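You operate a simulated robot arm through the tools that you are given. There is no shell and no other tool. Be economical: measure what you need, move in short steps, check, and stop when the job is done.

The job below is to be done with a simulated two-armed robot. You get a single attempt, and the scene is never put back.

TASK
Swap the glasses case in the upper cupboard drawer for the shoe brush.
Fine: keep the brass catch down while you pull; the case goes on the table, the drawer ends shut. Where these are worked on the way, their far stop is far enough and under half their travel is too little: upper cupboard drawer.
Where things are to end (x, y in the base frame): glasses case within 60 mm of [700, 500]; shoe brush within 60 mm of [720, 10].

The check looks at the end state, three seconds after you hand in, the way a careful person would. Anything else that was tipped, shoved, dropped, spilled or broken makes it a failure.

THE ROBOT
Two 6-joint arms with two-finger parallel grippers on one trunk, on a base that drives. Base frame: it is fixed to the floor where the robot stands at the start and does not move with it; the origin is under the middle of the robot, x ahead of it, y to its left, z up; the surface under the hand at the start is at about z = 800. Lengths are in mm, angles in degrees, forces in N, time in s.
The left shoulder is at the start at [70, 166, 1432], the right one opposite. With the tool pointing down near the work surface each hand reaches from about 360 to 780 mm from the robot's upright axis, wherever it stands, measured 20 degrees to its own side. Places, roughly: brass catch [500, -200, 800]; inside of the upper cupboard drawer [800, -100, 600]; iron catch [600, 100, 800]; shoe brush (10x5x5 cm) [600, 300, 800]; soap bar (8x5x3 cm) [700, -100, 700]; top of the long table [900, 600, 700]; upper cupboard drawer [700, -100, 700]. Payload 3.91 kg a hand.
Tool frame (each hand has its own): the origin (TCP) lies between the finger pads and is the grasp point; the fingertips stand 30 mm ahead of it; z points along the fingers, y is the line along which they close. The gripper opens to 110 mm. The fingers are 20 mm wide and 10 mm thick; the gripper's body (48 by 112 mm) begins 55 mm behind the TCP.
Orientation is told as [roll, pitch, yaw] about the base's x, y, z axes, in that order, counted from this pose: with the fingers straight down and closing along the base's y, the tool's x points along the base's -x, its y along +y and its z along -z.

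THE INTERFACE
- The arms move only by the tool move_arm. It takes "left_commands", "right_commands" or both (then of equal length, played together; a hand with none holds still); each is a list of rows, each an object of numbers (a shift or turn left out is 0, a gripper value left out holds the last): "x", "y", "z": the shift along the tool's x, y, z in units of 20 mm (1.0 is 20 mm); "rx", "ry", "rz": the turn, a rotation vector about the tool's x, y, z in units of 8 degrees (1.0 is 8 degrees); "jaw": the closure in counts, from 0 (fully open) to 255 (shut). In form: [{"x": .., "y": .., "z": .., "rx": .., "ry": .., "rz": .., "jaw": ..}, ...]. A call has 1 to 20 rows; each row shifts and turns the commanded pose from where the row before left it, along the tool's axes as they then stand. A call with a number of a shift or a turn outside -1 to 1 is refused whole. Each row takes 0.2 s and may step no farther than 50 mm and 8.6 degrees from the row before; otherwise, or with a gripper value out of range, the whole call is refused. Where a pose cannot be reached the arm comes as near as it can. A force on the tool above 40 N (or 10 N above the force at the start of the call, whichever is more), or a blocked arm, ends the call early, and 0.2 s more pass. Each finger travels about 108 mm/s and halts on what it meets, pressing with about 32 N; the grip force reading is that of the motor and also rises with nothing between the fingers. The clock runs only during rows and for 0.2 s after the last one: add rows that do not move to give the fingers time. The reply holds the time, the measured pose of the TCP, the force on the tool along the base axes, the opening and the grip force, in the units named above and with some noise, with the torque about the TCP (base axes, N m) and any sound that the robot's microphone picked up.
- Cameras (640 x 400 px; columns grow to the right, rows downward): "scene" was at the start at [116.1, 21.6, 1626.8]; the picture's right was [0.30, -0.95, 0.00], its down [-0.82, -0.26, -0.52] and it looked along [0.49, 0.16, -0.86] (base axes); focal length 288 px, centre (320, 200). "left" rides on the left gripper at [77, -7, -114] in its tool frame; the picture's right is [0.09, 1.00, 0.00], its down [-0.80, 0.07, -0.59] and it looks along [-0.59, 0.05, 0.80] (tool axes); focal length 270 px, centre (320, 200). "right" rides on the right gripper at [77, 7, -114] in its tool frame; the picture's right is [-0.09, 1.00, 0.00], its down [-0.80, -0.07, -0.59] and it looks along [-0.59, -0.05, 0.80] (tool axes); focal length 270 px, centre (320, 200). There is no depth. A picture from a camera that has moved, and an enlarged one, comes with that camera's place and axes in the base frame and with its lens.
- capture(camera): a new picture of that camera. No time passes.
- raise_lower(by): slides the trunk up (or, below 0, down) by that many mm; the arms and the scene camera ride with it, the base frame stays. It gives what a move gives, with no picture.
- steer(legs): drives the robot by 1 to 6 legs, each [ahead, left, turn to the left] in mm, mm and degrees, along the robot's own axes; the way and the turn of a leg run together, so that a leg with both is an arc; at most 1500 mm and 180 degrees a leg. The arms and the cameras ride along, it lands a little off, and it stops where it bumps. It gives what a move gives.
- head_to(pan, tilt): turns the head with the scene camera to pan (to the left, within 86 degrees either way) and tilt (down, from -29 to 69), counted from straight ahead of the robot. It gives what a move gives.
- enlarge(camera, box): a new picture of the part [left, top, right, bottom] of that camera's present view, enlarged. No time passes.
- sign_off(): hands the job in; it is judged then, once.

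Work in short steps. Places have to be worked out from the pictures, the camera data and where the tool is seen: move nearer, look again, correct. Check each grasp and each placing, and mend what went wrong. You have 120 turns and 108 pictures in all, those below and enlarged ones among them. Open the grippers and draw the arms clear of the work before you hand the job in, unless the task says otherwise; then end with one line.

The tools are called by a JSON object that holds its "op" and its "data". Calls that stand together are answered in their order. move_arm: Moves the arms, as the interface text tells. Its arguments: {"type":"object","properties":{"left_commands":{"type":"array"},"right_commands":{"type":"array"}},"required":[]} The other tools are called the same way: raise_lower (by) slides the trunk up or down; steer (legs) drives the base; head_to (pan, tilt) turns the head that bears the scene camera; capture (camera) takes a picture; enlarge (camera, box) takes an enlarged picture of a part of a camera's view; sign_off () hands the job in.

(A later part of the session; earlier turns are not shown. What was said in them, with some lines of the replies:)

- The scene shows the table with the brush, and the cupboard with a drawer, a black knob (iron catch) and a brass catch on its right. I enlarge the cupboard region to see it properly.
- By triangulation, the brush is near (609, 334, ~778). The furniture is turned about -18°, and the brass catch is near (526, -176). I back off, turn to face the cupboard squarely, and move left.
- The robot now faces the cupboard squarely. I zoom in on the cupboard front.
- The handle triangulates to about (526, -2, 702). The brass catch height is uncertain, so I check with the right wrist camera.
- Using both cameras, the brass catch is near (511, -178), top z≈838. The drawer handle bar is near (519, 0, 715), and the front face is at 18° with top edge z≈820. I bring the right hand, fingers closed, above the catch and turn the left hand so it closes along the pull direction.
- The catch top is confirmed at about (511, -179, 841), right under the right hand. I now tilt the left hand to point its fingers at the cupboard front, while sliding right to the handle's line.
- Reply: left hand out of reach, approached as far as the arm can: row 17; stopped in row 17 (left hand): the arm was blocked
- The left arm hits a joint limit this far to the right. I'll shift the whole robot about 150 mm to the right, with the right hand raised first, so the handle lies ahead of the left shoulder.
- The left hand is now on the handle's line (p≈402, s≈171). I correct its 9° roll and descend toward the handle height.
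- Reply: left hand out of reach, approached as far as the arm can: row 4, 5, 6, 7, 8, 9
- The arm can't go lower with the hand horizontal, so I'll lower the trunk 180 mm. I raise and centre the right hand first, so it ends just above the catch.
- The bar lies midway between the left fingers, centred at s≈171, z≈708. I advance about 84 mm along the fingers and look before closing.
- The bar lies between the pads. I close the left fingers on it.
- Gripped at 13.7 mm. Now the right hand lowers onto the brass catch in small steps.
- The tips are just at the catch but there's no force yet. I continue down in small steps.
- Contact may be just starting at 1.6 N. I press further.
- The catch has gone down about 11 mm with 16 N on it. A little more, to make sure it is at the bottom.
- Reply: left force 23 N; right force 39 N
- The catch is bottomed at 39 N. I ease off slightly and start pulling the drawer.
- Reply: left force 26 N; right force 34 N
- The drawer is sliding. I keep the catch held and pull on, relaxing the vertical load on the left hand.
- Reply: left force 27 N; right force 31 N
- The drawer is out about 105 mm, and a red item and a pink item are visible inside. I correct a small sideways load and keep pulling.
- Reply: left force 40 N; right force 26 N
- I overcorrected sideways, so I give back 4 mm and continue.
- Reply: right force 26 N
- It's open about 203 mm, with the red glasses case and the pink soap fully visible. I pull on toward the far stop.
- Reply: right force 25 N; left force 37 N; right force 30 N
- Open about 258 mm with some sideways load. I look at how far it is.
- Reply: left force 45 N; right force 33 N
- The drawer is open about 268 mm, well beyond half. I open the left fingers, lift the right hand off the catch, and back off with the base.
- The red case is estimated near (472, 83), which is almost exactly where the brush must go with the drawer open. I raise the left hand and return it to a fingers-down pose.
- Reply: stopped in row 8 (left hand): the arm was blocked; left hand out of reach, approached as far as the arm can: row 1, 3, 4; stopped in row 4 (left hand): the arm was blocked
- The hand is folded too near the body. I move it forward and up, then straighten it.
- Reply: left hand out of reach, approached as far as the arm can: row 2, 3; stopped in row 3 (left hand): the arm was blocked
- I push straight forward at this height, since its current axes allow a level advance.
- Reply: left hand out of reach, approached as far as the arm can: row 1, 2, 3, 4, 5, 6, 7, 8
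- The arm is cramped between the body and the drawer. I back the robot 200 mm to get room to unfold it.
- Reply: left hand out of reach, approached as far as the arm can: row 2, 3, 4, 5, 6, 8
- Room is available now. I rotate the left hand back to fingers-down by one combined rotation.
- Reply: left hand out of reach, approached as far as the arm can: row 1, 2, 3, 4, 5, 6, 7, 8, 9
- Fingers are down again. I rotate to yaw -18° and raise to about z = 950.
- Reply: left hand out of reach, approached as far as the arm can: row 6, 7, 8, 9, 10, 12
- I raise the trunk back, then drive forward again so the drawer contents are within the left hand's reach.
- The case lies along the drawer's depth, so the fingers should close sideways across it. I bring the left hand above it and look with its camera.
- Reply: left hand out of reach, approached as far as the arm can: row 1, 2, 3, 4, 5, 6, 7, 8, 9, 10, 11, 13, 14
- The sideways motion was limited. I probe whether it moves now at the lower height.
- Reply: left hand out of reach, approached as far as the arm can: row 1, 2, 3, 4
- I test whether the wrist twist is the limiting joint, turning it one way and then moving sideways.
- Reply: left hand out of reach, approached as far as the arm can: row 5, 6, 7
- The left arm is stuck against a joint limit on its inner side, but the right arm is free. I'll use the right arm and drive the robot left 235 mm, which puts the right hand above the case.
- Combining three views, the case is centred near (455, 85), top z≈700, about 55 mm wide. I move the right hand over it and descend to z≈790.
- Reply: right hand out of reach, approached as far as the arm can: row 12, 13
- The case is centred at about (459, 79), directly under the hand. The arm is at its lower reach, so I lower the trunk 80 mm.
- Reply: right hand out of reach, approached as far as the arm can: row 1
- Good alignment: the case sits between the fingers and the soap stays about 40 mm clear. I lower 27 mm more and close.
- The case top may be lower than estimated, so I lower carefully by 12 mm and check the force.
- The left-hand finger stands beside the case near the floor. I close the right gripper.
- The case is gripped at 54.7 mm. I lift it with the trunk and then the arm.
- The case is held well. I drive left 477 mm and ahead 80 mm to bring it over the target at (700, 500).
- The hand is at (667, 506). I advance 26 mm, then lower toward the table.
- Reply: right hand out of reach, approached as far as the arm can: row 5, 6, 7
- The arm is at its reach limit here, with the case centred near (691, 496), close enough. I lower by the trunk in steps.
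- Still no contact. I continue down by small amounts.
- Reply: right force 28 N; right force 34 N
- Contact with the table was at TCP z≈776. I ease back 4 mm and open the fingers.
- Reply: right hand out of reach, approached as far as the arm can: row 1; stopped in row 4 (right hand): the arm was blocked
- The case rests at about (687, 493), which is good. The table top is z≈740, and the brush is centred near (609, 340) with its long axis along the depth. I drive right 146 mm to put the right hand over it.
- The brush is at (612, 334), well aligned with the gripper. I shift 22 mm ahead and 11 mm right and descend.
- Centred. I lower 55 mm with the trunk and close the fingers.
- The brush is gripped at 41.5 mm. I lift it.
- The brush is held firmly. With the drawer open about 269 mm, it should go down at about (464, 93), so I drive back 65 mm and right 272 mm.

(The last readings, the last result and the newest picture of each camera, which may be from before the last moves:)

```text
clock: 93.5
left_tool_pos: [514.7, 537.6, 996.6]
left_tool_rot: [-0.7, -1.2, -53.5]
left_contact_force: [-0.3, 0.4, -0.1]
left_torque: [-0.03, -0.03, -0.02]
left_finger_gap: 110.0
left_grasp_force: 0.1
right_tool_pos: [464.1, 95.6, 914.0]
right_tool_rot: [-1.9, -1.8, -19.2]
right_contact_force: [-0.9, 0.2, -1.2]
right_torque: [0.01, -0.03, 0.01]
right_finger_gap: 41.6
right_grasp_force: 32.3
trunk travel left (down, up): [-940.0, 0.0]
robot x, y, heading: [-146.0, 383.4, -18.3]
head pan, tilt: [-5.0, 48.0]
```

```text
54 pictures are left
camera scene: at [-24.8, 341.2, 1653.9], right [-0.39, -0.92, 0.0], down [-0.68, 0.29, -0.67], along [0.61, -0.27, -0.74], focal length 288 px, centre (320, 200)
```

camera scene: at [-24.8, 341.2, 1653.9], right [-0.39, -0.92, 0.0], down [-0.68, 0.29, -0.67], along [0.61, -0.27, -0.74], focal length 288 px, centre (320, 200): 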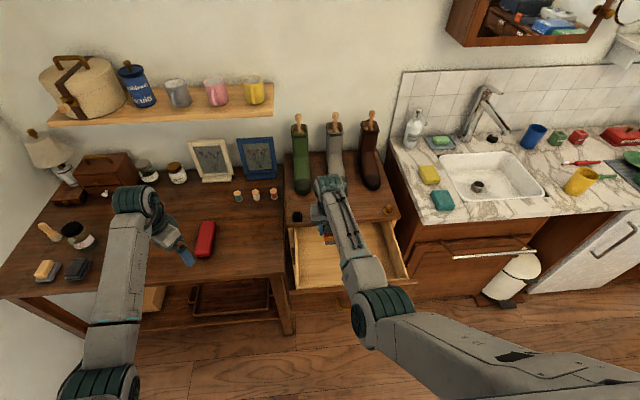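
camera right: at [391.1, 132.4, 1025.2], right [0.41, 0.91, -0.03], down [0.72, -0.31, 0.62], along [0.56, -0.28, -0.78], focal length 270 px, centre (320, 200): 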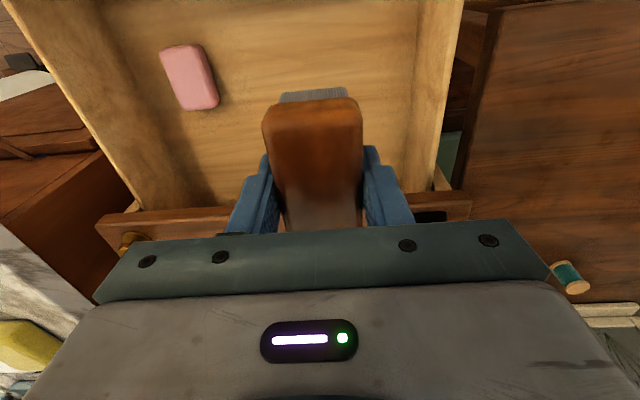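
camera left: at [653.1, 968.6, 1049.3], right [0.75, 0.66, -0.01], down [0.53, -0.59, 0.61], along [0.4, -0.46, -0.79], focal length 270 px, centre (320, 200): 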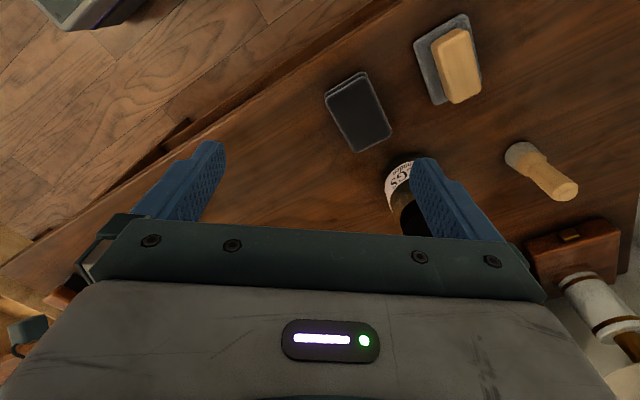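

The hand landed right over the spot (464, 96). I lower with the arm, then the trunk.

{"op": "move_arm", "data": {"right_commands": [{"z": 1}, {"z": 1}, {"z": 1}, {"z": 1}]}}

{"op": "raise_lower", "data": {"by": -138}}

{"op": "capture", "data": {"camera": "scene"}}

```text
clock: 94.5
left_tool_pos: [513.8, 534.7, 996.4]
left_tool_rot: [-0.6, -1.0, -53.5]
left_contact_force: [-0.2, -0.4, -0.4]
left_torque: [0.01, 0.0, 0.0]
left_finger_gap: 110.2
left_grasp_force: 0.1
right_tool_pos: [466.3, 91.1, 832.8]
right_tool_rot: [-1.8, -1.8, -19.3]
right_contact_force: [0.1, -1.1, -0.7]
right_torque: [0.0, 0.03, 0.01]
right_finger_gap: 41.4
right_grasp_force: 31.4
trunk travel left (down, up): [-940.0, 0.0]
robot x, y, heading: [-145.7, 383.1, -18.3]
head pan, tilt: [-5.0, 48.0]
```

```text
clock: 96.2
left_tool_pos: [513.8, 535.2, 859.6]
left_tool_rot: [-0.5, -1.1, -53.5]
left_contact_force: [0.4, -0.4, -0.7]
left_torque: [-0.01, -0.04, 0.0]
left_finger_gap: 110.1
left_grasp_force: 0.0
right_tool_pos: [467.1, 91.1, 693.7]
right_tool_rot: [-1.8, -1.8, -19.2]
right_contact_force: [0.2, -0.6, -0.7]
right_torque: [-0.01, 0.02, -0.01]
right_finger_gap: 41.5
right_grasp_force: 31.8
trunk travel left (down, up): [-802.0, 138.0]
robot x, y, heading: [-145.0, 385.0, -18.1]
head pan, tilt: [-5.0, 48.0]
```

```text
53 pictures are left
camera scene: at [-24.8, 338.3, 1515.9], right [-0.39, -0.92, 0.0], down [-0.68, 0.29, -0.67], along [0.61, -0.26, -0.74], focal length 288 px, centre (320, 200)
```

scene: 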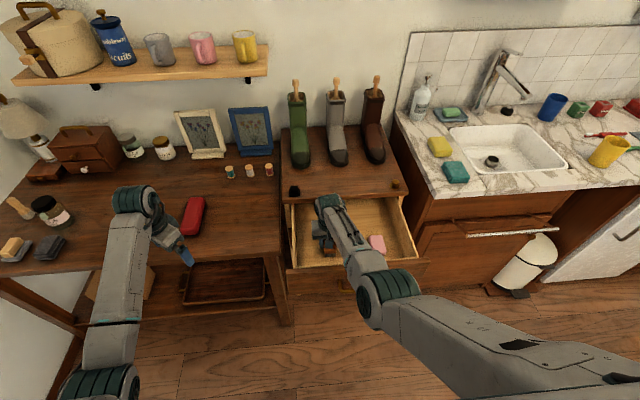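

Expected touchdown is at about z = 684. I go down in small steps and watch the force.

{"op": "raise_lower", "data": {"by": -6}}

{"op": "raise_lower", "data": {"by": -4}}

```text
clock: 96.7
left_tool_pos: [514.2, 536.1, 852.7]
left_tool_rot: [-0.5, -1.1, -53.5]
left_contact_force: [0.3, -0.5, -0.3]
left_torque: [-0.02, -0.04, 0.04]
left_finger_gap: 110.1
left_grasp_force: 0.1
right_tool_pos: [466.1, 90.2, 688.9]
right_tool_rot: [-1.9, -1.7, -19.2]
right_contact_force: [0.6, -0.2, -0.8]
right_torque: [0.04, 0.0, 0.01]
right_finger_gap: 41.6
right_grasp_force: 31.9
trunk travel left (down, up): [-796.0, 144.0]
robot x, y, heading: [-146.6, 381.3, -18.4]
head pan, tilt: [-5.0, 48.0]
```

```text
clock: 97.2
left_tool_pos: [513.5, 536.9, 849.1]
left_tool_rot: [-0.5, -1.0, -53.5]
left_contact_force: [0.7, 0.2, -0.1]
left_torque: [0.03, 0.0, 0.0]
left_finger_gap: 110.1
left_grasp_force: 0.1
right_tool_pos: [466.8, 90.6, 685.1]
right_tool_rot: [-1.8, -1.9, -19.2]
right_contact_force: [0.6, -0.8, 3.4]
right_torque: [0.13, 0.17, 0.0]
right_finger_gap: 41.3
right_grasp_force: 31.7
trunk travel left (down, up): [-792.0, 148.0]
robot x, y, heading: [-143.0, 384.5, -18.0]
head pan, tilt: [-5.0, 48.0]
```

The brush is just touching the floor at 3.4 N. I open the fingers and lift away.

{"op": "move_arm", "data": {"right_commands": [{"jaw": 130}, {"jaw": 80}, {"jaw": 60}, {}]}}

{"op": "raise_lower", "data": {"by": 135}}

{"op": "move_arm", "data": {"right_commands": [{"z": -1}, {"z": -1}, {"z": -1}, {"z": -1}, {"z": -1}]}}

{"op": "capture", "data": {"camera": "right"}}

{"op": "capture", "data": {"camera": "scene"}}

```text
clock: 98.2
left_tool_pos: [513.4, 535.9, 848.5]
left_tool_rot: [-0.6, -1.1, -53.5]
left_contact_force: [-0.9, -0.3, 0.7]
left_torque: [0.0, -0.05, -0.01]
left_finger_gap: 110.1
left_grasp_force: 0.1
right_tool_pos: [466.0, 91.1, 685.8]
right_tool_rot: [-1.8, -1.9, -19.3]
right_contact_force: [-0.2, 0.7, 0.6]
right_torque: [0.0, 0.03, 0.02]
right_finger_gap: 84.3
right_grasp_force: 0.0
trunk travel left (down, up): [-792.0, 148.0]
robot x, y, heading: [-143.7, 381.8, -18.5]
head pan, tilt: [-5.0, 48.0]
```

```text
clock: 99.9
left_tool_pos: [513.9, 536.4, 984.8]
left_tool_rot: [-0.4, -1.2, -53.5]
left_contact_force: [-1.2, -0.7, 0.1]
left_torque: [-0.01, 0.0, 0.01]
left_finger_gap: 109.9
left_grasp_force: 0.0
right_tool_pos: [466.9, 91.8, 820.0]
right_tool_rot: [-1.8, -1.7, -19.2]
right_contact_force: [-0.3, 0.5, 0.2]
right_torque: [0.0, 0.0, -0.01]
right_finger_gap: 84.0
right_grasp_force: 0.1
trunk travel left (down, up): [-927.0, 13.0]
robot x, y, heading: [-144.9, 383.6, -18.1]
head pan, tilt: [-5.0, 48.0]
```

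```text
clock: 101.1
left_tool_pos: [513.0, 537.4, 984.8]
left_tool_rot: [-0.4, -1.1, -53.5]
left_contact_force: [0.0, -0.9, -0.2]
left_torque: [0.02, -0.02, 0.0]
left_finger_gap: 110.0
left_grasp_force: 0.0
right_tool_pos: [464.8, 95.6, 918.1]
right_tool_rot: [-1.8, -1.8, -19.2]
right_contact_force: [-0.5, 1.4, 0.1]
right_torque: [-0.01, 0.03, -0.02]
right_finger_gap: 84.1
right_grasp_force: 0.0
trunk travel left (down, up): [-927.0, 13.0]
robot x, y, heading: [-149.2, 385.0, -18.0]
head pan, tilt: [-5.0, 48.0]
```

```text
52 pictures are left
camera right: at [391.3, 132.0, 1031.7], right [0.41, 0.91, -0.03], down [0.72, -0.31, 0.62], along [0.56, -0.28, -0.78], focal length 270 px, centre (320, 200)
```

right: 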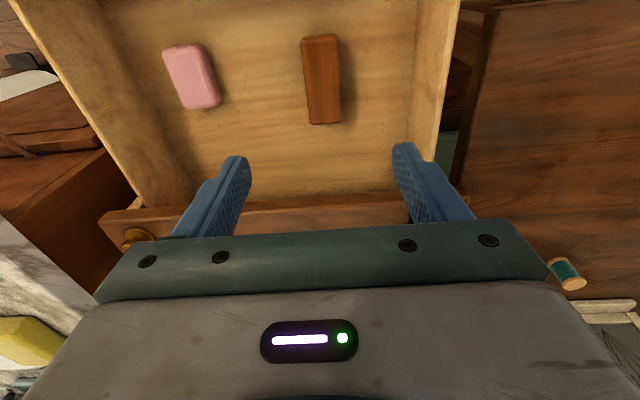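

```text
51 pictures are left
camera scene: at [-25.2, 338.9, 1640.9], right [-0.39, -0.92, 0.0], down [-0.68, 0.29, -0.67], along [0.61, -0.26, -0.74], focal length 288 px, centre (320, 200)
```

scene: 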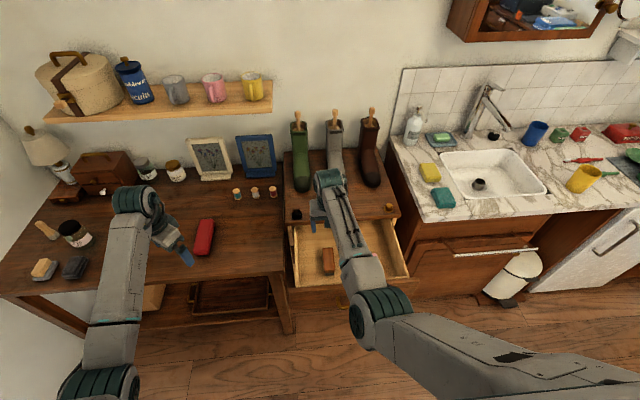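

The brush stands upright at about (468, 87), and the soap is undisturbed. Now I bring the right hand, closed, out in front of the drawer face, still high.

{"op": "move_arm", "data": {"right_commands": [{"x": 1, "y": -0.5, "jaw": 255}, {"x": 1, "y": -0.5}, {"x": 1, "y": -0.5}, {"x": 1, "y": -0.5}, {"x": 1, "y": -0.5}, {"x": 1, "y": -0.5}, {"x": 1, "y": -0.5}, {"x": 1}, {"x": 1}, {"x": 1}, {"x": 1}]}}

```text
clock: 103.5
left_tool_pos: [512.8, 535.9, 984.9]
left_tool_rot: [-0.4, -1.2, -53.5]
left_contact_force: [0.0, 0.1, 0.2]
left_torque: [0.0, 0.0, 0.02]
left_finger_gap: 109.9
left_grasp_force: 0.1
right_tool_pos: [235.4, 83.1, 917.4]
right_tool_rot: [-3.6, -2.7, -19.2]
right_contact_force: [0.5, 1.0, 0.4]
right_torque: [0.03, -0.02, 0.02]
right_finger_gap: 0.0
right_grasp_force: 32.2
trunk travel left (down, up): [-927.0, 13.0]
robot x, y, heading: [-147.3, 381.0, -18.3]
head pan, tilt: [-5.0, 48.0]
```

The hand is at p≈198, just ahead of the handle. I back 20 mm more and lower part way, then look.

{"op": "move_arm", "data": {"right_commands": [{"x": 1}, {"z": 1}, {"z": 1}, {"z": 1}, {"z": 1}, {"z": 1}]}}

{"op": "capture", "data": {"camera": "right"}}

{"op": "capture", "data": {"camera": "scene"}}

```text
clock: 104.9
left_tool_pos: [513.1, 535.3, 983.0]
left_tool_rot: [-0.5, -1.0, -53.5]
left_contact_force: [0.7, -0.6, -0.3]
left_torque: [0.01, 0.02, -0.04]
left_finger_gap: 110.0
left_grasp_force: 0.0
right_tool_pos: [216.4, 104.9, 813.3]
right_tool_rot: [-1.8, -1.7, -19.3]
right_contact_force: [0.4, -0.3, 0.7]
right_torque: [0.01, 0.05, -0.01]
right_finger_gap: 0.1
right_grasp_force: 32.0
trunk travel left (down, up): [-927.0, 13.0]
robot x, y, heading: [-150.1, 384.7, -18.4]
head pan, tilt: [-5.0, 48.0]
```

```text
50 pictures are left
camera right: at [143.3, 141.2, 925.0], right [0.41, 0.91, -0.03], down [0.72, -0.31, 0.62], along [0.56, -0.27, -0.78], focal length 270 px, centre (320, 200)
```

right: 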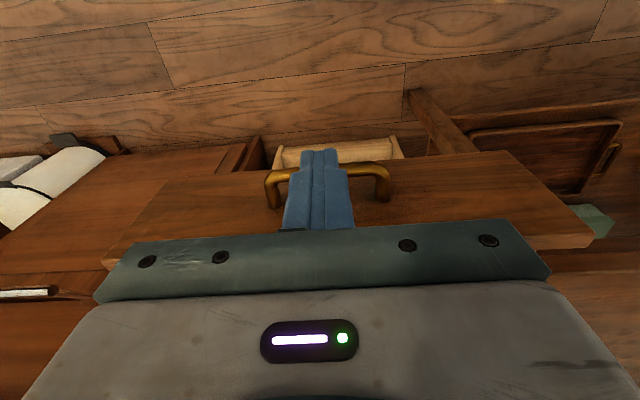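

```text
49 pictures are left
camera scene: at [-24.1, 337.6, 1640.8], right [-0.39, -0.92, 0.0], down [-0.68, 0.29, -0.67], along [0.61, -0.26, -0.74], focal length 288 px, centre (320, 200)
```

scene: 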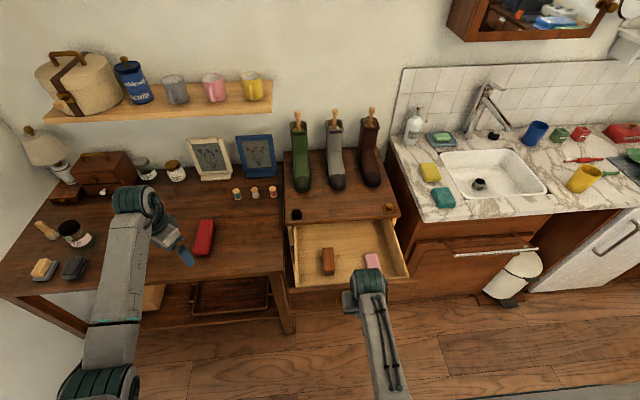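

The handle bar is at p≈224, with the fingers about 34 mm in front of it. I lower to bar height.

{"op": "move_arm", "data": {"right_commands": [{"z": 1}, {"z": 1}, {"z": 1}, {"z": 1}, {"z": 0.9}]}}

{"op": "capture", "data": {"camera": "right"}}

```text
clock: 106.1
left_tool_pos: [513.2, 536.7, 984.7]
left_tool_rot: [-0.5, -1.1, -53.5]
left_contact_force: [-0.2, 0.2, -0.1]
left_torque: [-0.01, 0.01, 0.01]
left_finger_gap: 110.2
left_grasp_force: 0.0
right_tool_pos: [218.3, 99.2, 716.5]
right_tool_rot: [-1.7, -1.8, -19.2]
right_contact_force: [0.2, 0.1, 0.4]
right_torque: [0.01, -0.01, 0.02]
right_finger_gap: 0.0
right_grasp_force: 32.1
trunk travel left (down, up): [-927.0, 13.0]
robot x, y, heading: [-145.4, 383.2, -18.3]
head pan, tilt: [-5.0, 48.0]
```

```text
48 pictures are left
camera right: at [146.2, 136.0, 827.7], right [0.41, 0.91, -0.03], down [0.72, -0.31, 0.62], along [0.56, -0.28, -0.78], focal length 270 px, centre (320, 200)
```

right: 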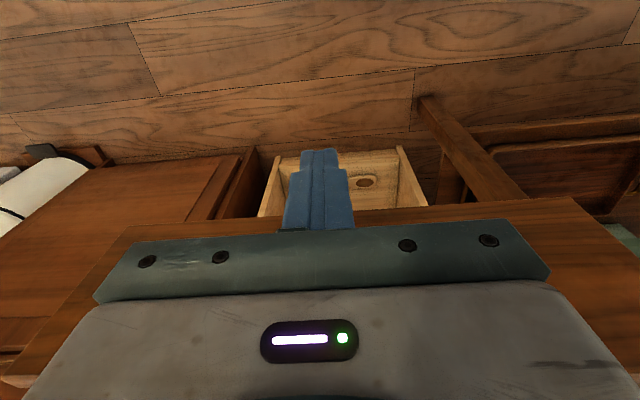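

I push forward in gentle steps.

{"op": "move_arm", "data": {"right_commands": [{"x": -0.5}, {"x": -0.5}, {"x": -0.5}, {"x": -0.5}, {"x": -0.5}, {"x": -0.5}, {"x": -0.5}, {"x": -0.5}]}}

{"op": "capture", "data": {"camera": "scene"}}

```text
clock: 107.9
left_tool_pos: [513.2, 537.0, 984.0]
left_tool_rot: [-0.6, -1.1, -53.4]
left_contact_force: [0.3, 0.4, -0.1]
left_torque: [-0.01, -0.02, -0.01]
left_finger_gap: 109.8
left_grasp_force: 0.1
right_tool_pos: [294.9, 74.0, 720.4]
right_tool_rot: [-1.8, -1.7, -19.2]
right_contact_force: [0.3, 0.0, 0.3]
right_torque: [-0.02, -0.02, 0.02]
right_finger_gap: 0.0
right_grasp_force: 32.3
trunk travel left (down, up): [-927.0, 13.0]
robot x, y, heading: [-150.5, 380.9, -18.5]
head pan, tilt: [-5.0, 48.0]
```

```text
47 pictures are left
camera scene: at [-24.1, 338.2, 1640.8], right [-0.39, -0.92, 0.0], down [-0.68, 0.29, -0.67], along [0.61, -0.26, -0.74], focal length 288 px, centre (320, 200)
```

scene: 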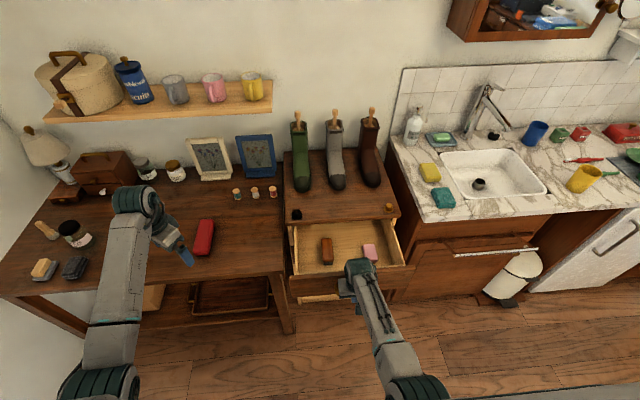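

The drawer slides in smoothly. I keep pushing.

{"op": "move_arm", "data": {"right_commands": [{"x": -0.5, "z": 0.04}, {"x": -0.5, "z": 0.04}, {"x": -0.5, "z": 0.02}, {"x": -0.5, "z": 0.02}, {"x": -0.5, "z": 0.02}, {"x": -0.5, "z": 0.02}, {"x": -0.5, "z": 0.02}, {"x": -0.5, "z": 0.02}, {"x": -0.5, "z": 0.02}, {"x": -0.5, "z": 0.02}]}}

{"op": "capture", "data": {"camera": "right"}}

```text
clock: 110.1
left_tool_pos: [514.3, 537.3, 983.8]
left_tool_rot: [-0.5, -1.1, -53.5]
left_contact_force: [1.3, -1.0, -0.1]
left_torque: [0.02, -0.03, 0.0]
left_finger_gap: 110.1
left_grasp_force: 0.1
right_tool_pos: [389.2, 40.4, 715.9]
right_tool_rot: [-1.8, -1.8, -19.2]
right_contact_force: [0.2, 0.0, -0.4]
right_torque: [-0.03, 0.03, 0.0]
right_finger_gap: 0.0
right_grasp_force: 31.9
trunk travel left (down, up): [-927.0, 13.0]
robot x, y, heading: [-143.7, 384.9, -18.4]
head pan, tilt: [-5.0, 48.0]
```

```text
46 pictures are left
camera right: at [316.4, 77.1, 828.7], right [0.41, 0.91, -0.03], down [0.72, -0.31, 0.62], along [0.56, -0.28, -0.78], focal length 270 px, centre (320, 200)
```

right: 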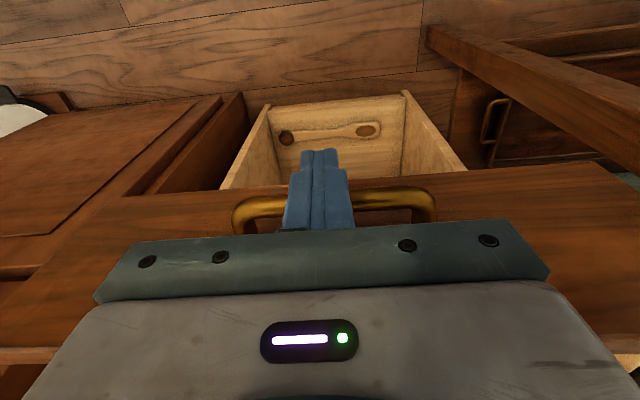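

To keep within the arm's reach at this low height, I back off 20 mm, raise the hand 110 mm, and lower the trunk by the same amount.

{"op": "move_arm", "data": {"right_commands": [{"x": 1}, {"z": -1}, {"z": -1}, {"z": -1}, {"z": -1}, {"z": -1}, {"z": -0.5}]}}

{"op": "raise_lower", "data": {"by": -110}}

{"op": "capture", "data": {"camera": "right"}}

```text
clock: 111.7
left_tool_pos: [513.4, 536.9, 984.3]
left_tool_rot: [-0.4, -1.0, -53.5]
left_contact_force: [0.5, 0.2, -0.3]
left_torque: [-0.02, -0.02, -0.02]
left_finger_gap: 110.1
left_grasp_force: 0.0
right_tool_pos: [367.4, 51.1, 827.2]
right_tool_rot: [-1.8, -1.7, -19.3]
right_contact_force: [0.1, 0.3, -0.3]
right_torque: [-0.03, -0.01, -0.04]
right_finger_gap: 0.0
right_grasp_force: 32.1
trunk travel left (down, up): [-927.0, 13.0]
robot x, y, heading: [-144.1, 384.4, -18.1]
head pan, tilt: [-5.0, 48.0]
```

```text
clock: 113.1
left_tool_pos: [513.1, 536.0, 874.8]
left_tool_rot: [-0.5, -1.2, -53.5]
left_contact_force: [-0.7, -0.3, -0.4]
left_torque: [0.03, -0.01, 0.05]
left_finger_gap: 109.9
left_grasp_force: 0.0
right_tool_pos: [366.6, 50.6, 716.5]
right_tool_rot: [-1.9, -1.9, -19.2]
right_contact_force: [0.6, 0.4, 0.2]
right_torque: [0.02, 0.05, -0.03]
right_finger_gap: 0.1
right_grasp_force: 32.0
trunk travel left (down, up): [-817.0, 123.0]
robot x, y, heading: [-144.9, 383.3, -18.0]
head pan, tilt: [-5.0, 48.0]
```

```text
45 pictures are left
camera right: at [294.3, 88.1, 828.5], right [0.41, 0.91, -0.03], down [0.72, -0.31, 0.62], along [0.56, -0.28, -0.78], focal length 270 px, centre (320, 200)
```

right: 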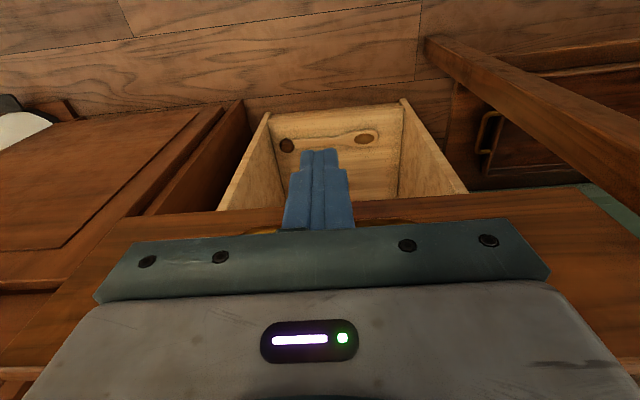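

Resuming the push: 12 rows of 10 mm, then a check near the end.

{"op": "move_arm", "data": {"right_commands": [{"x": -1}, {"x": -0.5, "z": 0.02}, {"x": -0.5, "z": 0.02}, {"x": -0.5, "z": 0.02}, {"x": -0.5, "z": 0.02}, {"x": -0.5, "z": 0.02}, {"x": -0.5, "z": 0.02}, {"x": -0.5, "z": 0.02}, {"x": -0.5, "z": 0.02}, {"x": -0.5, "z": 0.02}]}}

{"op": "capture", "data": {"camera": "scene"}}

```text
clock: 115.3
left_tool_pos: [514.0, 537.0, 874.5]
left_tool_rot: [-0.5, -1.1, -53.6]
left_contact_force: [-0.2, -0.4, -0.3]
left_torque: [0.0, 0.0, 0.01]
left_finger_gap: 110.2
left_grasp_force: 0.1
right_tool_pos: [473.9, 16.1, 715.6]
right_tool_rot: [-1.8, -1.9, -19.2]
right_contact_force: [0.8, 0.0, -0.3]
right_torque: [-0.01, -0.02, 0.01]
right_finger_gap: 0.1
right_grasp_force: 32.5
trunk travel left (down, up): [-817.0, 123.0]
robot x, y, heading: [-145.3, 384.8, -18.1]
head pan, tilt: [-5.0, 48.0]
```

```text
44 pictures are left
camera scene: at [-24.1, 338.2, 1530.7], right [-0.39, -0.92, 0.0], down [-0.68, 0.29, -0.67], along [0.61, -0.26, -0.74], focal length 288 px, centre (320, 200)
```

scene: 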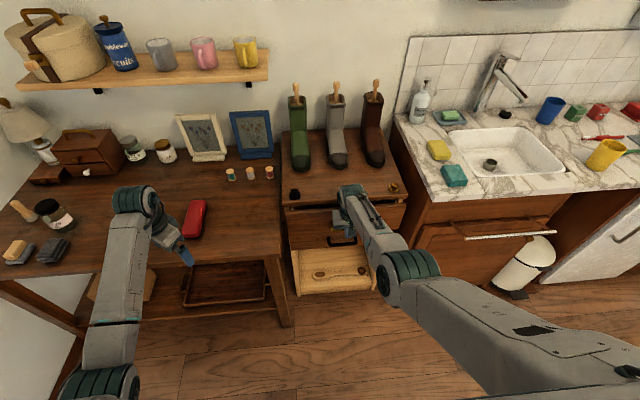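

About 30 mm remains. I go on in smaller steps.

{"op": "move_arm", "data": {"right_commands": [{"x": -0.3, "z": 0.02}, {"x": -0.3, "z": 0.02}, {"x": -0.3, "z": 0.02}, {"x": -0.3, "z": 0.02}, {"x": -0.2, "z": 0.02}, {}]}}

{"op": "enlarge", "data": {"camera": "scene", "box": [270, 160, 430, 300]}}

```text
clock: 116.7
left_tool_pos: [513.6, 535.7, 873.9]
left_tool_rot: [-0.5, -1.2, -53.5]
left_contact_force: [-0.6, -0.3, 1.4]
left_torque: [-0.03, 0.01, -0.01]
left_finger_gap: 109.9
left_grasp_force: 0.0
right_tool_pos: [488.9, 8.3, 718.1]
right_tool_rot: [-1.7, -1.8, -19.2]
right_contact_force: [-1.4, 0.6, 0.2]
right_torque: [0.0, -0.01, 0.0]
right_finger_gap: 0.1
right_grasp_force: 31.9
right hand out of reach, approached as far as the arm can: row 4, 5
trunk travel left (down, up): [-817.0, 123.0]
robot x, y, heading: [-139.8, 386.2, -18.4]
head pan, tilt: [-5.0, 48.0]
```

```text
2.86 times, centred on (350, 230) of scene
camera zoom: at [-24.8, 338.4, 1530.8], right [-0.39, -0.92, 0.0], down [-0.68, 0.29, -0.67], along [0.61, -0.26, -0.74], focal length 822 px, centre (234, 114)
```

zoom: 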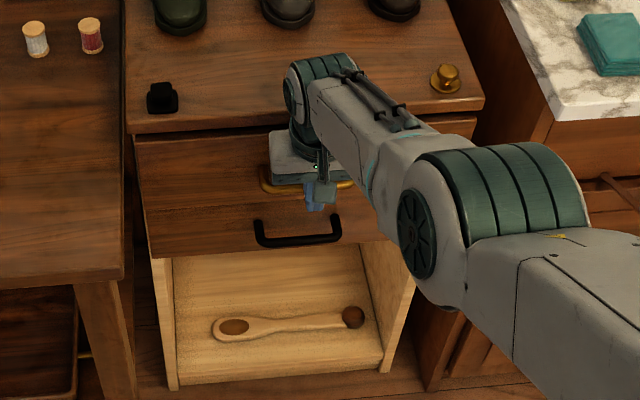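

About 15 mm remain but the arm is at its reach. I pull the hand back 30 mm, drive ahead 35 mm, and push again with the arm.

{"op": "move_arm", "data": {"right_commands": [{"x": 1}, {"x": 1}]}}

{"op": "steer", "data": {"legs": [[30, 0, 0]]}}

{"op": "move_arm", "data": {"right_commands": [{"x": -0.3}, {"x": -0.3}, {"x": -0.2}, {}]}}

```text
clock: 117.3
left_tool_pos: [512.6, 536.1, 874.2]
left_tool_rot: [-0.6, -1.1, -53.5]
left_contact_force: [0.1, 0.1, 0.2]
left_torque: [-0.03, 0.01, 0.05]
left_finger_gap: 110.0
left_grasp_force: 0.1
right_tool_pos: [450.4, 22.1, 716.2]
right_tool_rot: [-1.8, -1.9, -19.2]
right_contact_force: [-0.1, -1.2, 0.4]
right_torque: [-0.04, 0.0, -0.01]
right_finger_gap: 0.0
right_grasp_force: 32.0
trunk travel left (down, up): [-817.0, 123.0]
robot x, y, heading: [-144.5, 383.0, -18.1]
head pan, tilt: [-5.0, 48.0]
```

```text
clock: 118.1
left_tool_pos: [537.6, 527.8, 876.7]
left_tool_rot: [-0.4, -1.2, -53.5]
left_contact_force: [0.5, 0.7, -0.2]
left_torque: [-0.01, -0.06, 0.0]
left_finger_gap: 109.9
left_grasp_force: 0.0
right_tool_pos: [474.3, 13.8, 719.7]
right_tool_rot: [-1.7, -2.1, -19.2]
right_contact_force: [-0.6, 0.0, 0.7]
right_torque: [-0.02, -0.03, -0.01]
right_finger_gap: 0.0
right_grasp_force: 32.0
trunk travel left (down, up): [-817.0, 123.0]
robot x, y, heading: [-119.8, 376.7, -18.0]
head pan, tilt: [-5.0, 48.0]
```

```text
clock: 119.1
left_tool_pos: [541.4, 527.7, 873.9]
left_tool_rot: [-0.6, -1.0, -53.5]
left_contact_force: [0.3, 0.3, -0.3]
left_torque: [0.0, 0.01, -0.03]
left_finger_gap: 109.9
left_grasp_force: 0.0
right_tool_pos: [493.8, 7.4, 717.5]
right_tool_rot: [-1.7, -1.8, -19.3]
right_contact_force: [-0.4, -0.2, -0.2]
right_torque: [-0.01, 0.01, -0.02]
right_finger_gap: 0.0
right_grasp_force: 31.7
trunk travel left (down, up): [-817.0, 123.0]
robot x, y, heading: [-119.4, 374.0, -18.0]
head pan, tilt: [-5.0, 48.0]
```

Now the last bit, in small steps until the end stop or a click.

{"op": "move_arm", "data": {"right_commands": [{"x": -0.2}, {"x": -0.2}, {"x": -0.2}, {"x": -0.1}, {}]}}

{"op": "enlarge", "data": {"camera": "scene", "box": [270, 160, 430, 300]}}

```text
clock: 120.3
left_tool_pos: [541.0, 527.3, 874.7]
left_tool_rot: [-0.4, -1.1, -53.5]
left_contact_force: [1.0, -0.6, 0.0]
left_torque: [-0.03, 0.0, 0.0]
left_finger_gap: 109.6
left_grasp_force: 0.0
right_tool_pos: [507.0, 2.6, 716.8]
right_tool_rot: [-1.7, -1.7, -19.1]
right_contact_force: [0.6, 0.2, -0.9]
right_torque: [0.04, -0.01, 0.0]
right_finger_gap: 0.0
right_grasp_force: 32.7
trunk travel left (down, up): [-817.0, 123.0]
robot x, y, heading: [-119.4, 376.0, -18.1]
head pan, tilt: [-5.0, 48.0]
```

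```text
2.86 times, centred on (350, 230) of scene
camera zoom: at [2.7, 329.3, 1530.8], right [-0.39, -0.92, 0.0], down [-0.68, 0.29, -0.67], along [0.61, -0.26, -0.74], focal length 822 px, centre (234, 114)
```

zoom: 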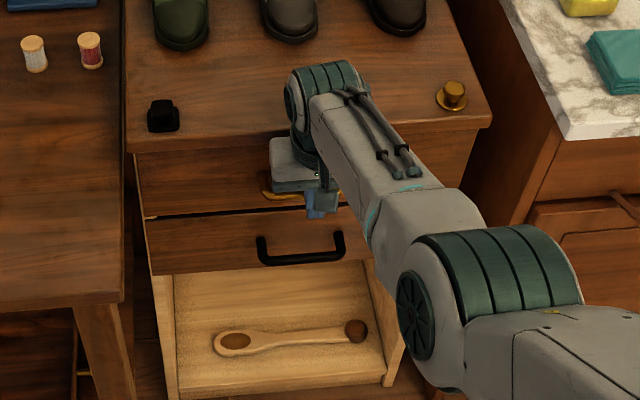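

The drawer looks flush, but there's no resistance yet. I press a few more millimetres to confirm the stop.

{"op": "move_arm", "data": {"right_commands": [{"x": -0.15}, {"x": -0.15}, {"x": -0.1}, {}]}}

{"op": "enlarge", "data": {"camera": "right", "box": [160, 100, 480, 300]}}

```text
clock: 121.3
left_tool_pos: [538.2, 526.8, 875.6]
left_tool_rot: [-0.4, -1.3, -53.5]
left_contact_force: [-0.3, 0.3, 0.1]
left_torque: [0.0, -0.01, -0.01]
left_finger_gap: 109.8
left_grasp_force: 0.0
right_tool_pos: [507.0, 3.8, 715.6]
right_tool_rot: [-1.9, -1.1, -19.3]
right_contact_force: [-14.8, 3.4, 7.8]
right_torque: [-0.2, -1.26, 0.21]
right_finger_gap: 0.0
right_grasp_force: 32.0
trunk travel left (down, up): [-817.0, 123.0]
robot x, y, heading: [-121.7, 375.9, -18.2]
head pan, tilt: [-5.0, 48.0]
stopped in row 4 (right hand): the force on the tool passed its limit at 41 N (the readings are from after the stop); the commanded pose is now the measured one
```

```text
2.00 times, centred on (320, 200) of right
camera zoom: at [434.4, 38.9, 828.2], right [0.41, 0.91, -0.03], down [0.73, -0.31, 0.61], along [0.55, -0.27, -0.79], focal length 541 px, centre (320, 200)
```

zoom: 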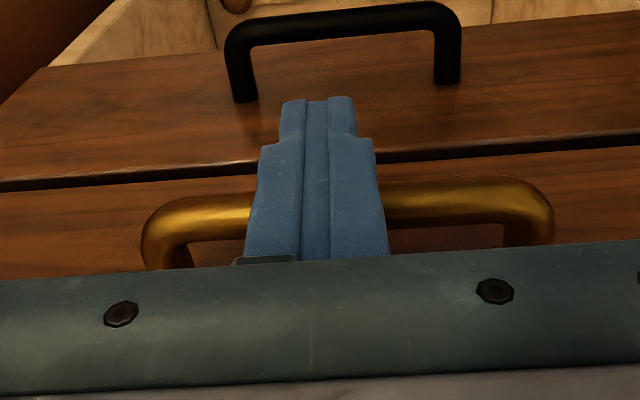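

It hit a firm stop at 41 N, and the upper front is flush with the lower one. I retreat the right hand and check everything.

{"op": "move_arm", "data": {"right_commands": [{"x": 1}, {"x": 1}, {"x": 1}, {"x": 1}, {"x": 1}]}}

{"op": "steer", "data": {"legs": [[-200, 0, 0]]}}

{"op": "raise_lower", "data": {"by": 110}}

{"op": "capture", "data": {"camera": "scene"}}

{"op": "enlarge", "data": {"camera": "scene", "box": [250, 130, 410, 270]}}

```text
clock: 122.5
left_tool_pos: [539.9, 528.6, 875.2]
left_tool_rot: [-0.6, -1.0, -53.5]
left_contact_force: [-0.6, 0.6, 0.7]
left_torque: [0.01, 0.0, 0.0]
left_finger_gap: 110.0
left_grasp_force: 0.0
right_tool_pos: [413.6, 34.1, 712.6]
right_tool_rot: [-1.7, -1.3, -19.2]
right_contact_force: [0.6, 0.2, -0.2]
right_torque: [0.02, -0.02, 0.01]
right_finger_gap: 0.0
right_grasp_force: 31.6
trunk travel left (down, up): [-817.0, 123.0]
robot x, y, heading: [-115.7, 373.2, -18.3]
head pan, tilt: [-5.0, 48.0]
```

```text
clock: 124.1
left_tool_pos: [351.0, 591.3, 872.9]
left_tool_rot: [-0.6, -1.0, -53.2]
left_contact_force: [0.0, 0.6, 0.2]
left_torque: [0.02, 0.03, 0.01]
left_finger_gap: 110.0
left_grasp_force: 0.1
right_tool_pos: [226.4, 97.6, 711.7]
right_tool_rot: [-1.7, -1.2, -19.0]
right_contact_force: [-0.1, -0.3, 0.2]
right_torque: [0.0, -0.01, -0.03]
right_finger_gap: 0.0
right_grasp_force: 31.8
trunk travel left (down, up): [-817.0, 123.0]
robot x, y, heading: [-305.4, 439.2, -18.2]
head pan, tilt: [-5.0, 48.0]
```

```text
clock: 125.5
left_tool_pos: [350.4, 592.1, 985.3]
left_tool_rot: [-0.4, -1.2, -53.4]
left_contact_force: [-0.6, 0.5, 0.2]
left_torque: [-0.02, 0.0, 0.02]
left_finger_gap: 110.0
left_grasp_force: 0.1
right_tool_pos: [225.4, 97.5, 822.4]
right_tool_rot: [-1.8, -1.2, -19.0]
right_contact_force: [-0.5, 0.0, 0.1]
right_torque: [0.0, 0.02, 0.0]
right_finger_gap: 0.0
right_grasp_force: 32.2
trunk travel left (down, up): [-927.0, 13.0]
robot x, y, heading: [-308.9, 437.8, -18.1]
head pan, tilt: [-5.0, 48.0]
```

```text
40 pictures are left
camera scene: at [-187.5, 392.2, 1640.8], right [-0.39, -0.92, 0.0], down [-0.68, 0.29, -0.67], along [0.62, -0.26, -0.74], focal length 288 px, centre (320, 200)
```

scene: 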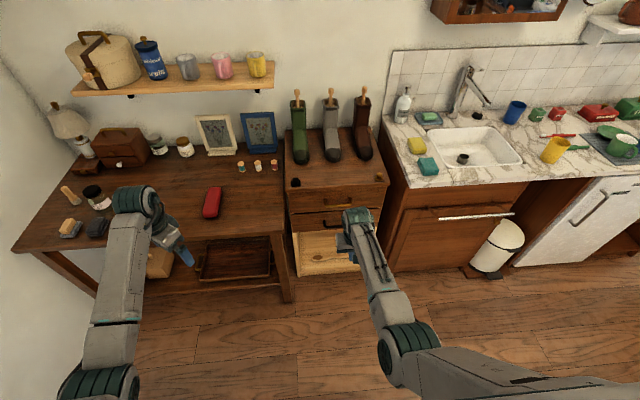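

```text
2.86 times, centred on (330, 200) of scene
camera zoom: at [-187.5, 392.2, 1640.8], right [-0.39, -0.92, 0.0], down [-0.68, 0.29, -0.67], along [0.62, -0.26, -0.74], focal length 822 px, centre (291, 200)
```

zoom: 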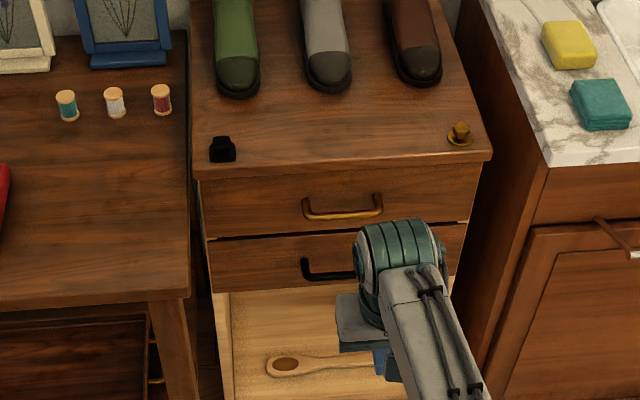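

The torque at that stop suggests the gripper body may have touched the cupboard's overhanging lip instead of the drawer bottoming out. I look closely at flushness.

{"op": "enlarge", "data": {"camera": "scene", "box": [280, 175, 340, 245]}}

{"op": "capture", "data": {"camera": "right"}}

```text
5.71 times, centred on (310, 210) of scene
camera zoom: at [-187.5, 392.2, 1640.8], right [-0.39, -0.92, 0.0], down [-0.68, 0.29, -0.67], along [0.62, -0.26, -0.74], focal length 1645 px, centre (377, 143)
```

zoom: 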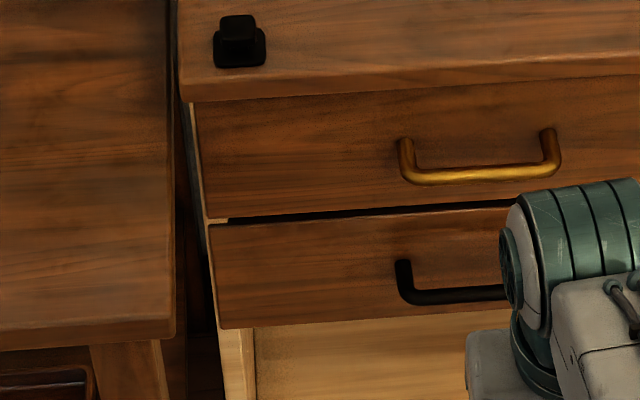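

```text
37 pictures are left
camera right: at [154.1, 133.4, 934.5], right [0.41, 0.91, -0.03], down [0.73, -0.31, 0.61], along [0.55, -0.27, -0.79], focal length 270 px, centre (320, 200)
```

right: 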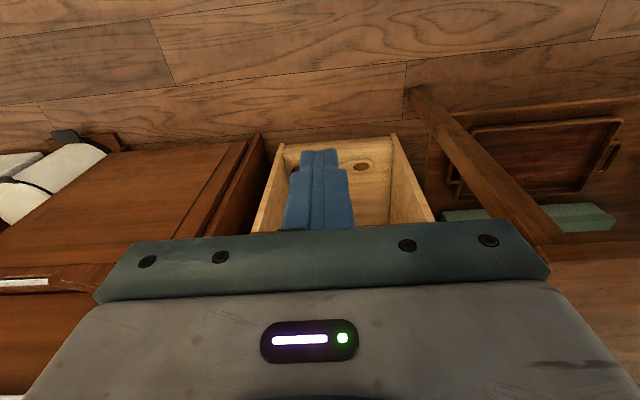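

It looks flush, but I want to be sure. I'll push again with the right hand tilted so the fingertips lead and the body stays clear of the lip.

{"op": "move_arm", "data": {"right_commands": [{"ry": -1}, {"ry": -1}, {"ry": -1}, {"ry": -1}, {}]}}

{"op": "raise_lower", "data": {"by": -105}}

{"op": "steer", "data": {"legs": [[190, 0, 0]]}}

{"op": "capture", "data": {"camera": "scene"}}

```text
clock: 126.7
left_tool_pos: [351.4, 591.2, 984.8]
left_tool_rot: [-0.5, -1.0, -53.3]
left_contact_force: [-0.6, -0.1, -0.2]
left_torque: [0.01, 0.0, -0.02]
left_finger_gap: 110.1
left_grasp_force: 0.1
right_tool_pos: [225.6, 98.9, 822.2]
right_tool_rot: [-2.1, -33.2, -17.9]
right_contact_force: [0.3, -0.1, -0.8]
right_torque: [0.0, 0.0, -0.01]
right_finger_gap: 0.0
right_grasp_force: 31.9
trunk travel left (down, up): [-927.0, 13.0]
robot x, y, heading: [-308.9, 435.5, -18.1]
head pan, tilt: [-5.0, 48.0]
```

```text
clock: 128.1
left_tool_pos: [350.5, 592.4, 878.3]
left_tool_rot: [-0.4, -1.1, -53.2]
left_contact_force: [-0.8, -0.8, 0.5]
left_torque: [0.01, -0.03, -0.03]
left_finger_gap: 110.0
left_grasp_force: 0.0
right_tool_pos: [226.7, 97.7, 717.2]
right_tool_rot: [-2.1, -33.3, -17.9]
right_contact_force: [1.0, -0.1, -0.5]
right_torque: [-0.01, 0.01, 0.03]
right_finger_gap: 0.0
right_grasp_force: 31.4
trunk travel left (down, up): [-822.0, 118.0]
robot x, y, heading: [-309.9, 436.5, -18.0]
head pan, tilt: [-5.0, 48.0]
```

```text
clock: 129.7
left_tool_pos: [531.6, 532.7, 879.7]
left_tool_rot: [-0.4, -1.2, -53.3]
left_contact_force: [-0.2, 0.0, 0.6]
left_torque: [0.0, 0.0, -0.02]
left_finger_gap: 109.8
left_grasp_force: 0.0
right_tool_pos: [406.9, 40.0, 717.3]
right_tool_rot: [-2.1, -33.4, -17.9]
right_contact_force: [-0.2, 1.0, -0.6]
right_torque: [-0.01, 0.01, -0.01]
right_finger_gap: 0.0
right_grasp_force: 31.7
trunk travel left (down, up): [-822.0, 118.0]
robot x, y, heading: [-128.1, 379.7, -17.9]
head pan, tilt: [-5.0, 48.0]
```

```text
36 pictures are left
camera scene: at [-6.9, 332.9, 1536.0], right [-0.39, -0.92, 0.0], down [-0.68, 0.29, -0.67], along [0.62, -0.26, -0.74], focal length 288 px, centre (320, 200)
```

scene: 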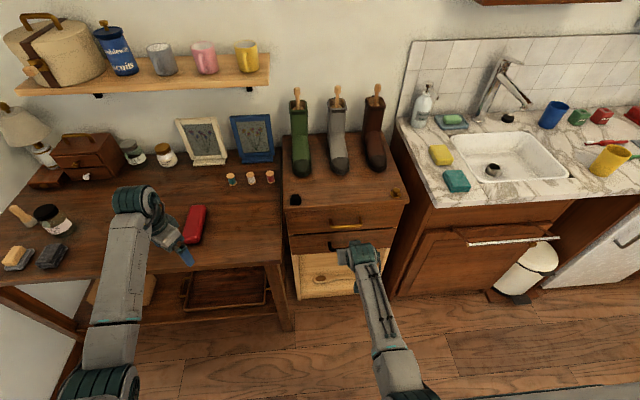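

Fingers now lead by the tips. I advance to near the handle, then press in 4 mm steps.

{"op": "move_arm", "data": {"right_commands": [{"x": -0.67, "z": 0.436}, {"x": -0.67, "z": 0.436}, {"x": -0.67, "z": 0.436}, {"x": -0.67, "z": 0.436}, {"x": -0.34, "z": 0.22}, {"x": -0.17, "z": 0.11}, {"x": -0.17, "z": 0.11}, {"x": -0.17, "z": 0.11}]}}

```text
clock: 131.5
left_tool_pos: [532.6, 532.1, 878.8]
left_tool_rot: [-0.5, -1.2, -53.2]
left_contact_force: [0.5, 0.3, 0.1]
left_torque: [-0.01, -0.01, 0.0]
left_finger_gap: 110.0
left_grasp_force: 0.2
right_tool_pos: [488.4, 11.1, 716.6]
right_tool_rot: [-2.2, -33.2, -17.8]
right_contact_force: [0.2, -1.4, -0.6]
right_torque: [-0.01, 0.01, -0.02]
right_finger_gap: 0.1
right_grasp_force: 32.6
trunk travel left (down, up): [-822.0, 118.0]
robot x, y, heading: [-125.5, 374.9, -18.3]
head pan, tilt: [-5.0, 48.0]
```

{"op": "move_arm", "data": {"right_commands": [{"x": -0.17, "z": 0.11}, {"x": -0.17, "z": 0.11}, {"x": -0.1, "z": 0.065}, {"x": -0.1, "z": 0.065}, {"x": -0.1, "z": 0.065}, {"x": -0.1, "z": 0.065}, {}]}}

{"op": "capture", "data": {"camera": "right"}}

```text
clock: 133.1
left_tool_pos: [530.9, 532.7, 880.6]
left_tool_rot: [-0.5, -1.1, -53.4]
left_contact_force: [0.3, -0.9, -0.5]
left_torque: [-0.01, -0.01, 0.04]
left_finger_gap: 110.0
left_grasp_force: 0.0
right_tool_pos: [498.6, 6.7, 714.0]
right_tool_rot: [-2.1, -32.8, -17.9]
right_contact_force: [-27.2, 10.3, -10.4]
right_torque: [0.04, 0.53, -0.09]
right_finger_gap: 0.0
right_grasp_force: 31.7
trunk travel left (down, up): [-822.0, 118.0]
robot x, y, heading: [-125.3, 374.8, -17.9]
head pan, tilt: [-5.0, 48.0]
```

```text
35 pictures are left
camera right: at [382.5, 56.0, 769.0], right [0.4, 0.92, 0.02], down [0.32, -0.15, 0.94], along [0.86, -0.36, -0.35], focal length 270 px, centre (320, 200)
```

right: 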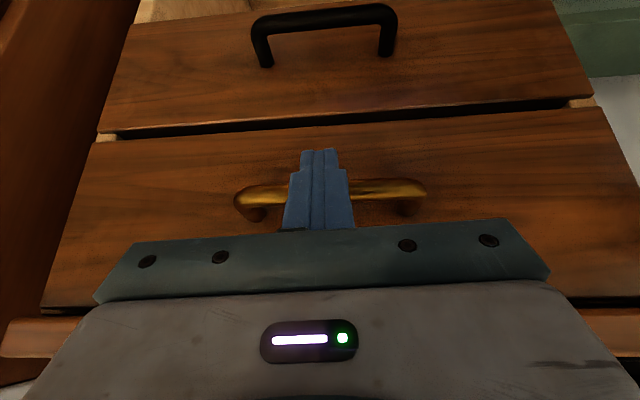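

Contact on the bar itself at 29 N with no further motion, at the initial handle position, so the drawer is shut. I retreat, back away and open the gripper.

{"op": "move_arm", "data": {"right_commands": [{"x": 0.67, "z": -0.436}, {"x": 0.67, "z": -0.436}, {"x": 0.67, "z": -0.436}, {"x": 0.67, "z": -0.436}]}}

{"op": "steer", "data": {"legs": [[-220, 0, 0]]}}

{"op": "raise_lower", "data": {"by": 110}}

{"op": "move_arm", "data": {"right_commands": [{"ry": 1, "jaw": 0}, {"ry": 1}, {"ry": 1}, {"ry": 1}, {}]}}

{"op": "head_to", "data": {"pan": 0, "tilt": 35}}

{"op": "capture", "data": {"camera": "scene"}}

```text
clock: 134.1
left_tool_pos: [531.8, 532.4, 878.1]
left_tool_rot: [-0.5, -1.1, -53.3]
left_contact_force: [-0.4, -0.1, 0.1]
left_torque: [0.0, 0.02, 0.0]
left_finger_gap: 110.1
left_grasp_force: 0.0
right_tool_pos: [444.9, 25.6, 718.5]
right_tool_rot: [-2.1, -33.4, -17.9]
right_contact_force: [0.1, 0.0, -0.5]
right_torque: [-0.01, -0.01, 0.0]
right_finger_gap: 0.0
right_grasp_force: 32.1
trunk travel left (down, up): [-822.0, 118.0]
robot x, y, heading: [-127.1, 377.6, -18.0]
head pan, tilt: [-5.0, 48.0]
```

```text
clock: 135.8
left_tool_pos: [322.3, 600.4, 879.2]
left_tool_rot: [-0.6, -1.0, -53.4]
left_contact_force: [-0.3, -0.2, 0.3]
left_torque: [0.03, 0.0, -0.04]
left_finger_gap: 110.0
left_grasp_force: 0.0
right_tool_pos: [235.5, 94.8, 716.6]
right_tool_rot: [-2.0, -33.2, -18.0]
right_contact_force: [0.2, 0.3, -0.5]
right_torque: [-0.04, -0.03, -0.01]
right_finger_gap: 0.0
right_grasp_force: 31.5
trunk travel left (down, up): [-822.0, 118.0]
robot x, y, heading: [-339.6, 450.1, -18.2]
head pan, tilt: [-5.0, 48.0]
```

```text
clock: 137.2
left_tool_pos: [321.6, 601.2, 990.0]
left_tool_rot: [-0.4, -1.1, -53.2]
left_contact_force: [-0.2, -0.4, -0.6]
left_torque: [0.0, 0.01, 0.0]
left_finger_gap: 110.2
left_grasp_force: 0.1
right_tool_pos: [234.7, 96.4, 827.0]
right_tool_rot: [-2.1, -33.2, -17.9]
right_contact_force: [0.3, 0.9, 0.2]
right_torque: [-0.02, 0.02, -0.03]
right_finger_gap: 0.0
right_grasp_force: 32.1
trunk travel left (down, up): [-932.0, 8.0]
robot x, y, heading: [-339.1, 446.5, -18.1]
head pan, tilt: [-5.0, 48.0]
```

```text
clock: 138.4
left_tool_pos: [322.0, 599.6, 989.2]
left_tool_rot: [-0.5, -1.1, -53.4]
left_contact_force: [0.6, 0.2, -0.3]
left_torque: [-0.01, 0.02, -0.02]
left_finger_gap: 109.9
left_grasp_force: 0.1
right_tool_pos: [233.7, 96.3, 827.4]
right_tool_rot: [-1.8, -1.2, -19.0]
right_contact_force: [-0.1, 0.5, 0.3]
right_torque: [-0.01, -0.02, 0.01]
right_finger_gap: 110.1
right_grasp_force: 0.0
trunk travel left (down, up): [-932.0, 8.0]
robot x, y, heading: [-336.8, 443.6, -18.2]
head pan, tilt: [-5.0, 48.0]
```

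```text
clock: 139.1
left_tool_pos: [322.6, 602.3, 989.7]
left_tool_rot: [-0.5, -1.1, -53.3]
left_contact_force: [-0.2, -0.2, -0.4]
left_torque: [-0.01, -0.03, -0.02]
left_finger_gap: 110.0
left_grasp_force: 0.0
right_tool_pos: [233.3, 94.9, 827.4]
right_tool_rot: [-1.7, -1.2, -19.1]
right_contact_force: [0.9, 0.0, -0.4]
right_torque: [0.01, -0.01, 0.02]
right_finger_gap: 110.1
right_grasp_force: 0.1
trunk travel left (down, up): [-932.0, 8.0]
robot x, y, heading: [-333.7, 445.6, -18.1]
head pan, tilt: [0.0, 35.0]
```

```text
34 pictures are left
camera scene: at [-204.5, 404.9, 1664.8], right [-0.31, -0.95, 0.0], down [-0.55, 0.18, -0.82], along [0.78, -0.25, -0.57], focal length 288 px, centre (320, 200)
```

scene: 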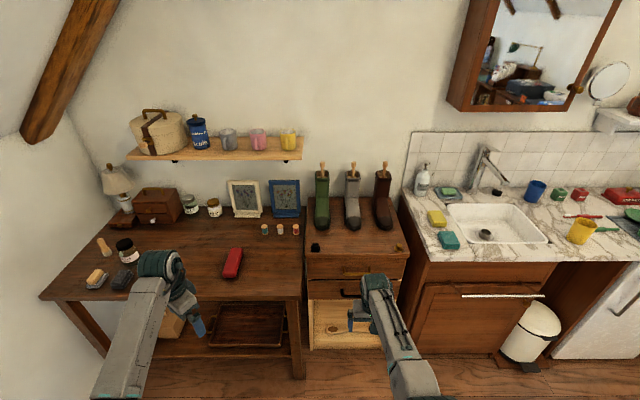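

Everything stands as it should: the case is on the table near (687, 493), the brush is in the shut drawer, nothing else is disturbed, and both arms are clear with grippers open. Handing in.

{"op": "sign_off", "data": {}}

```text
The job is handed in.
```

The glasses case is on the table at about (687, 493), and the upper drawer is shut with the shoe brush inside. I couldn't see the brush after closing; from where I set it down it should be near (720, 10).
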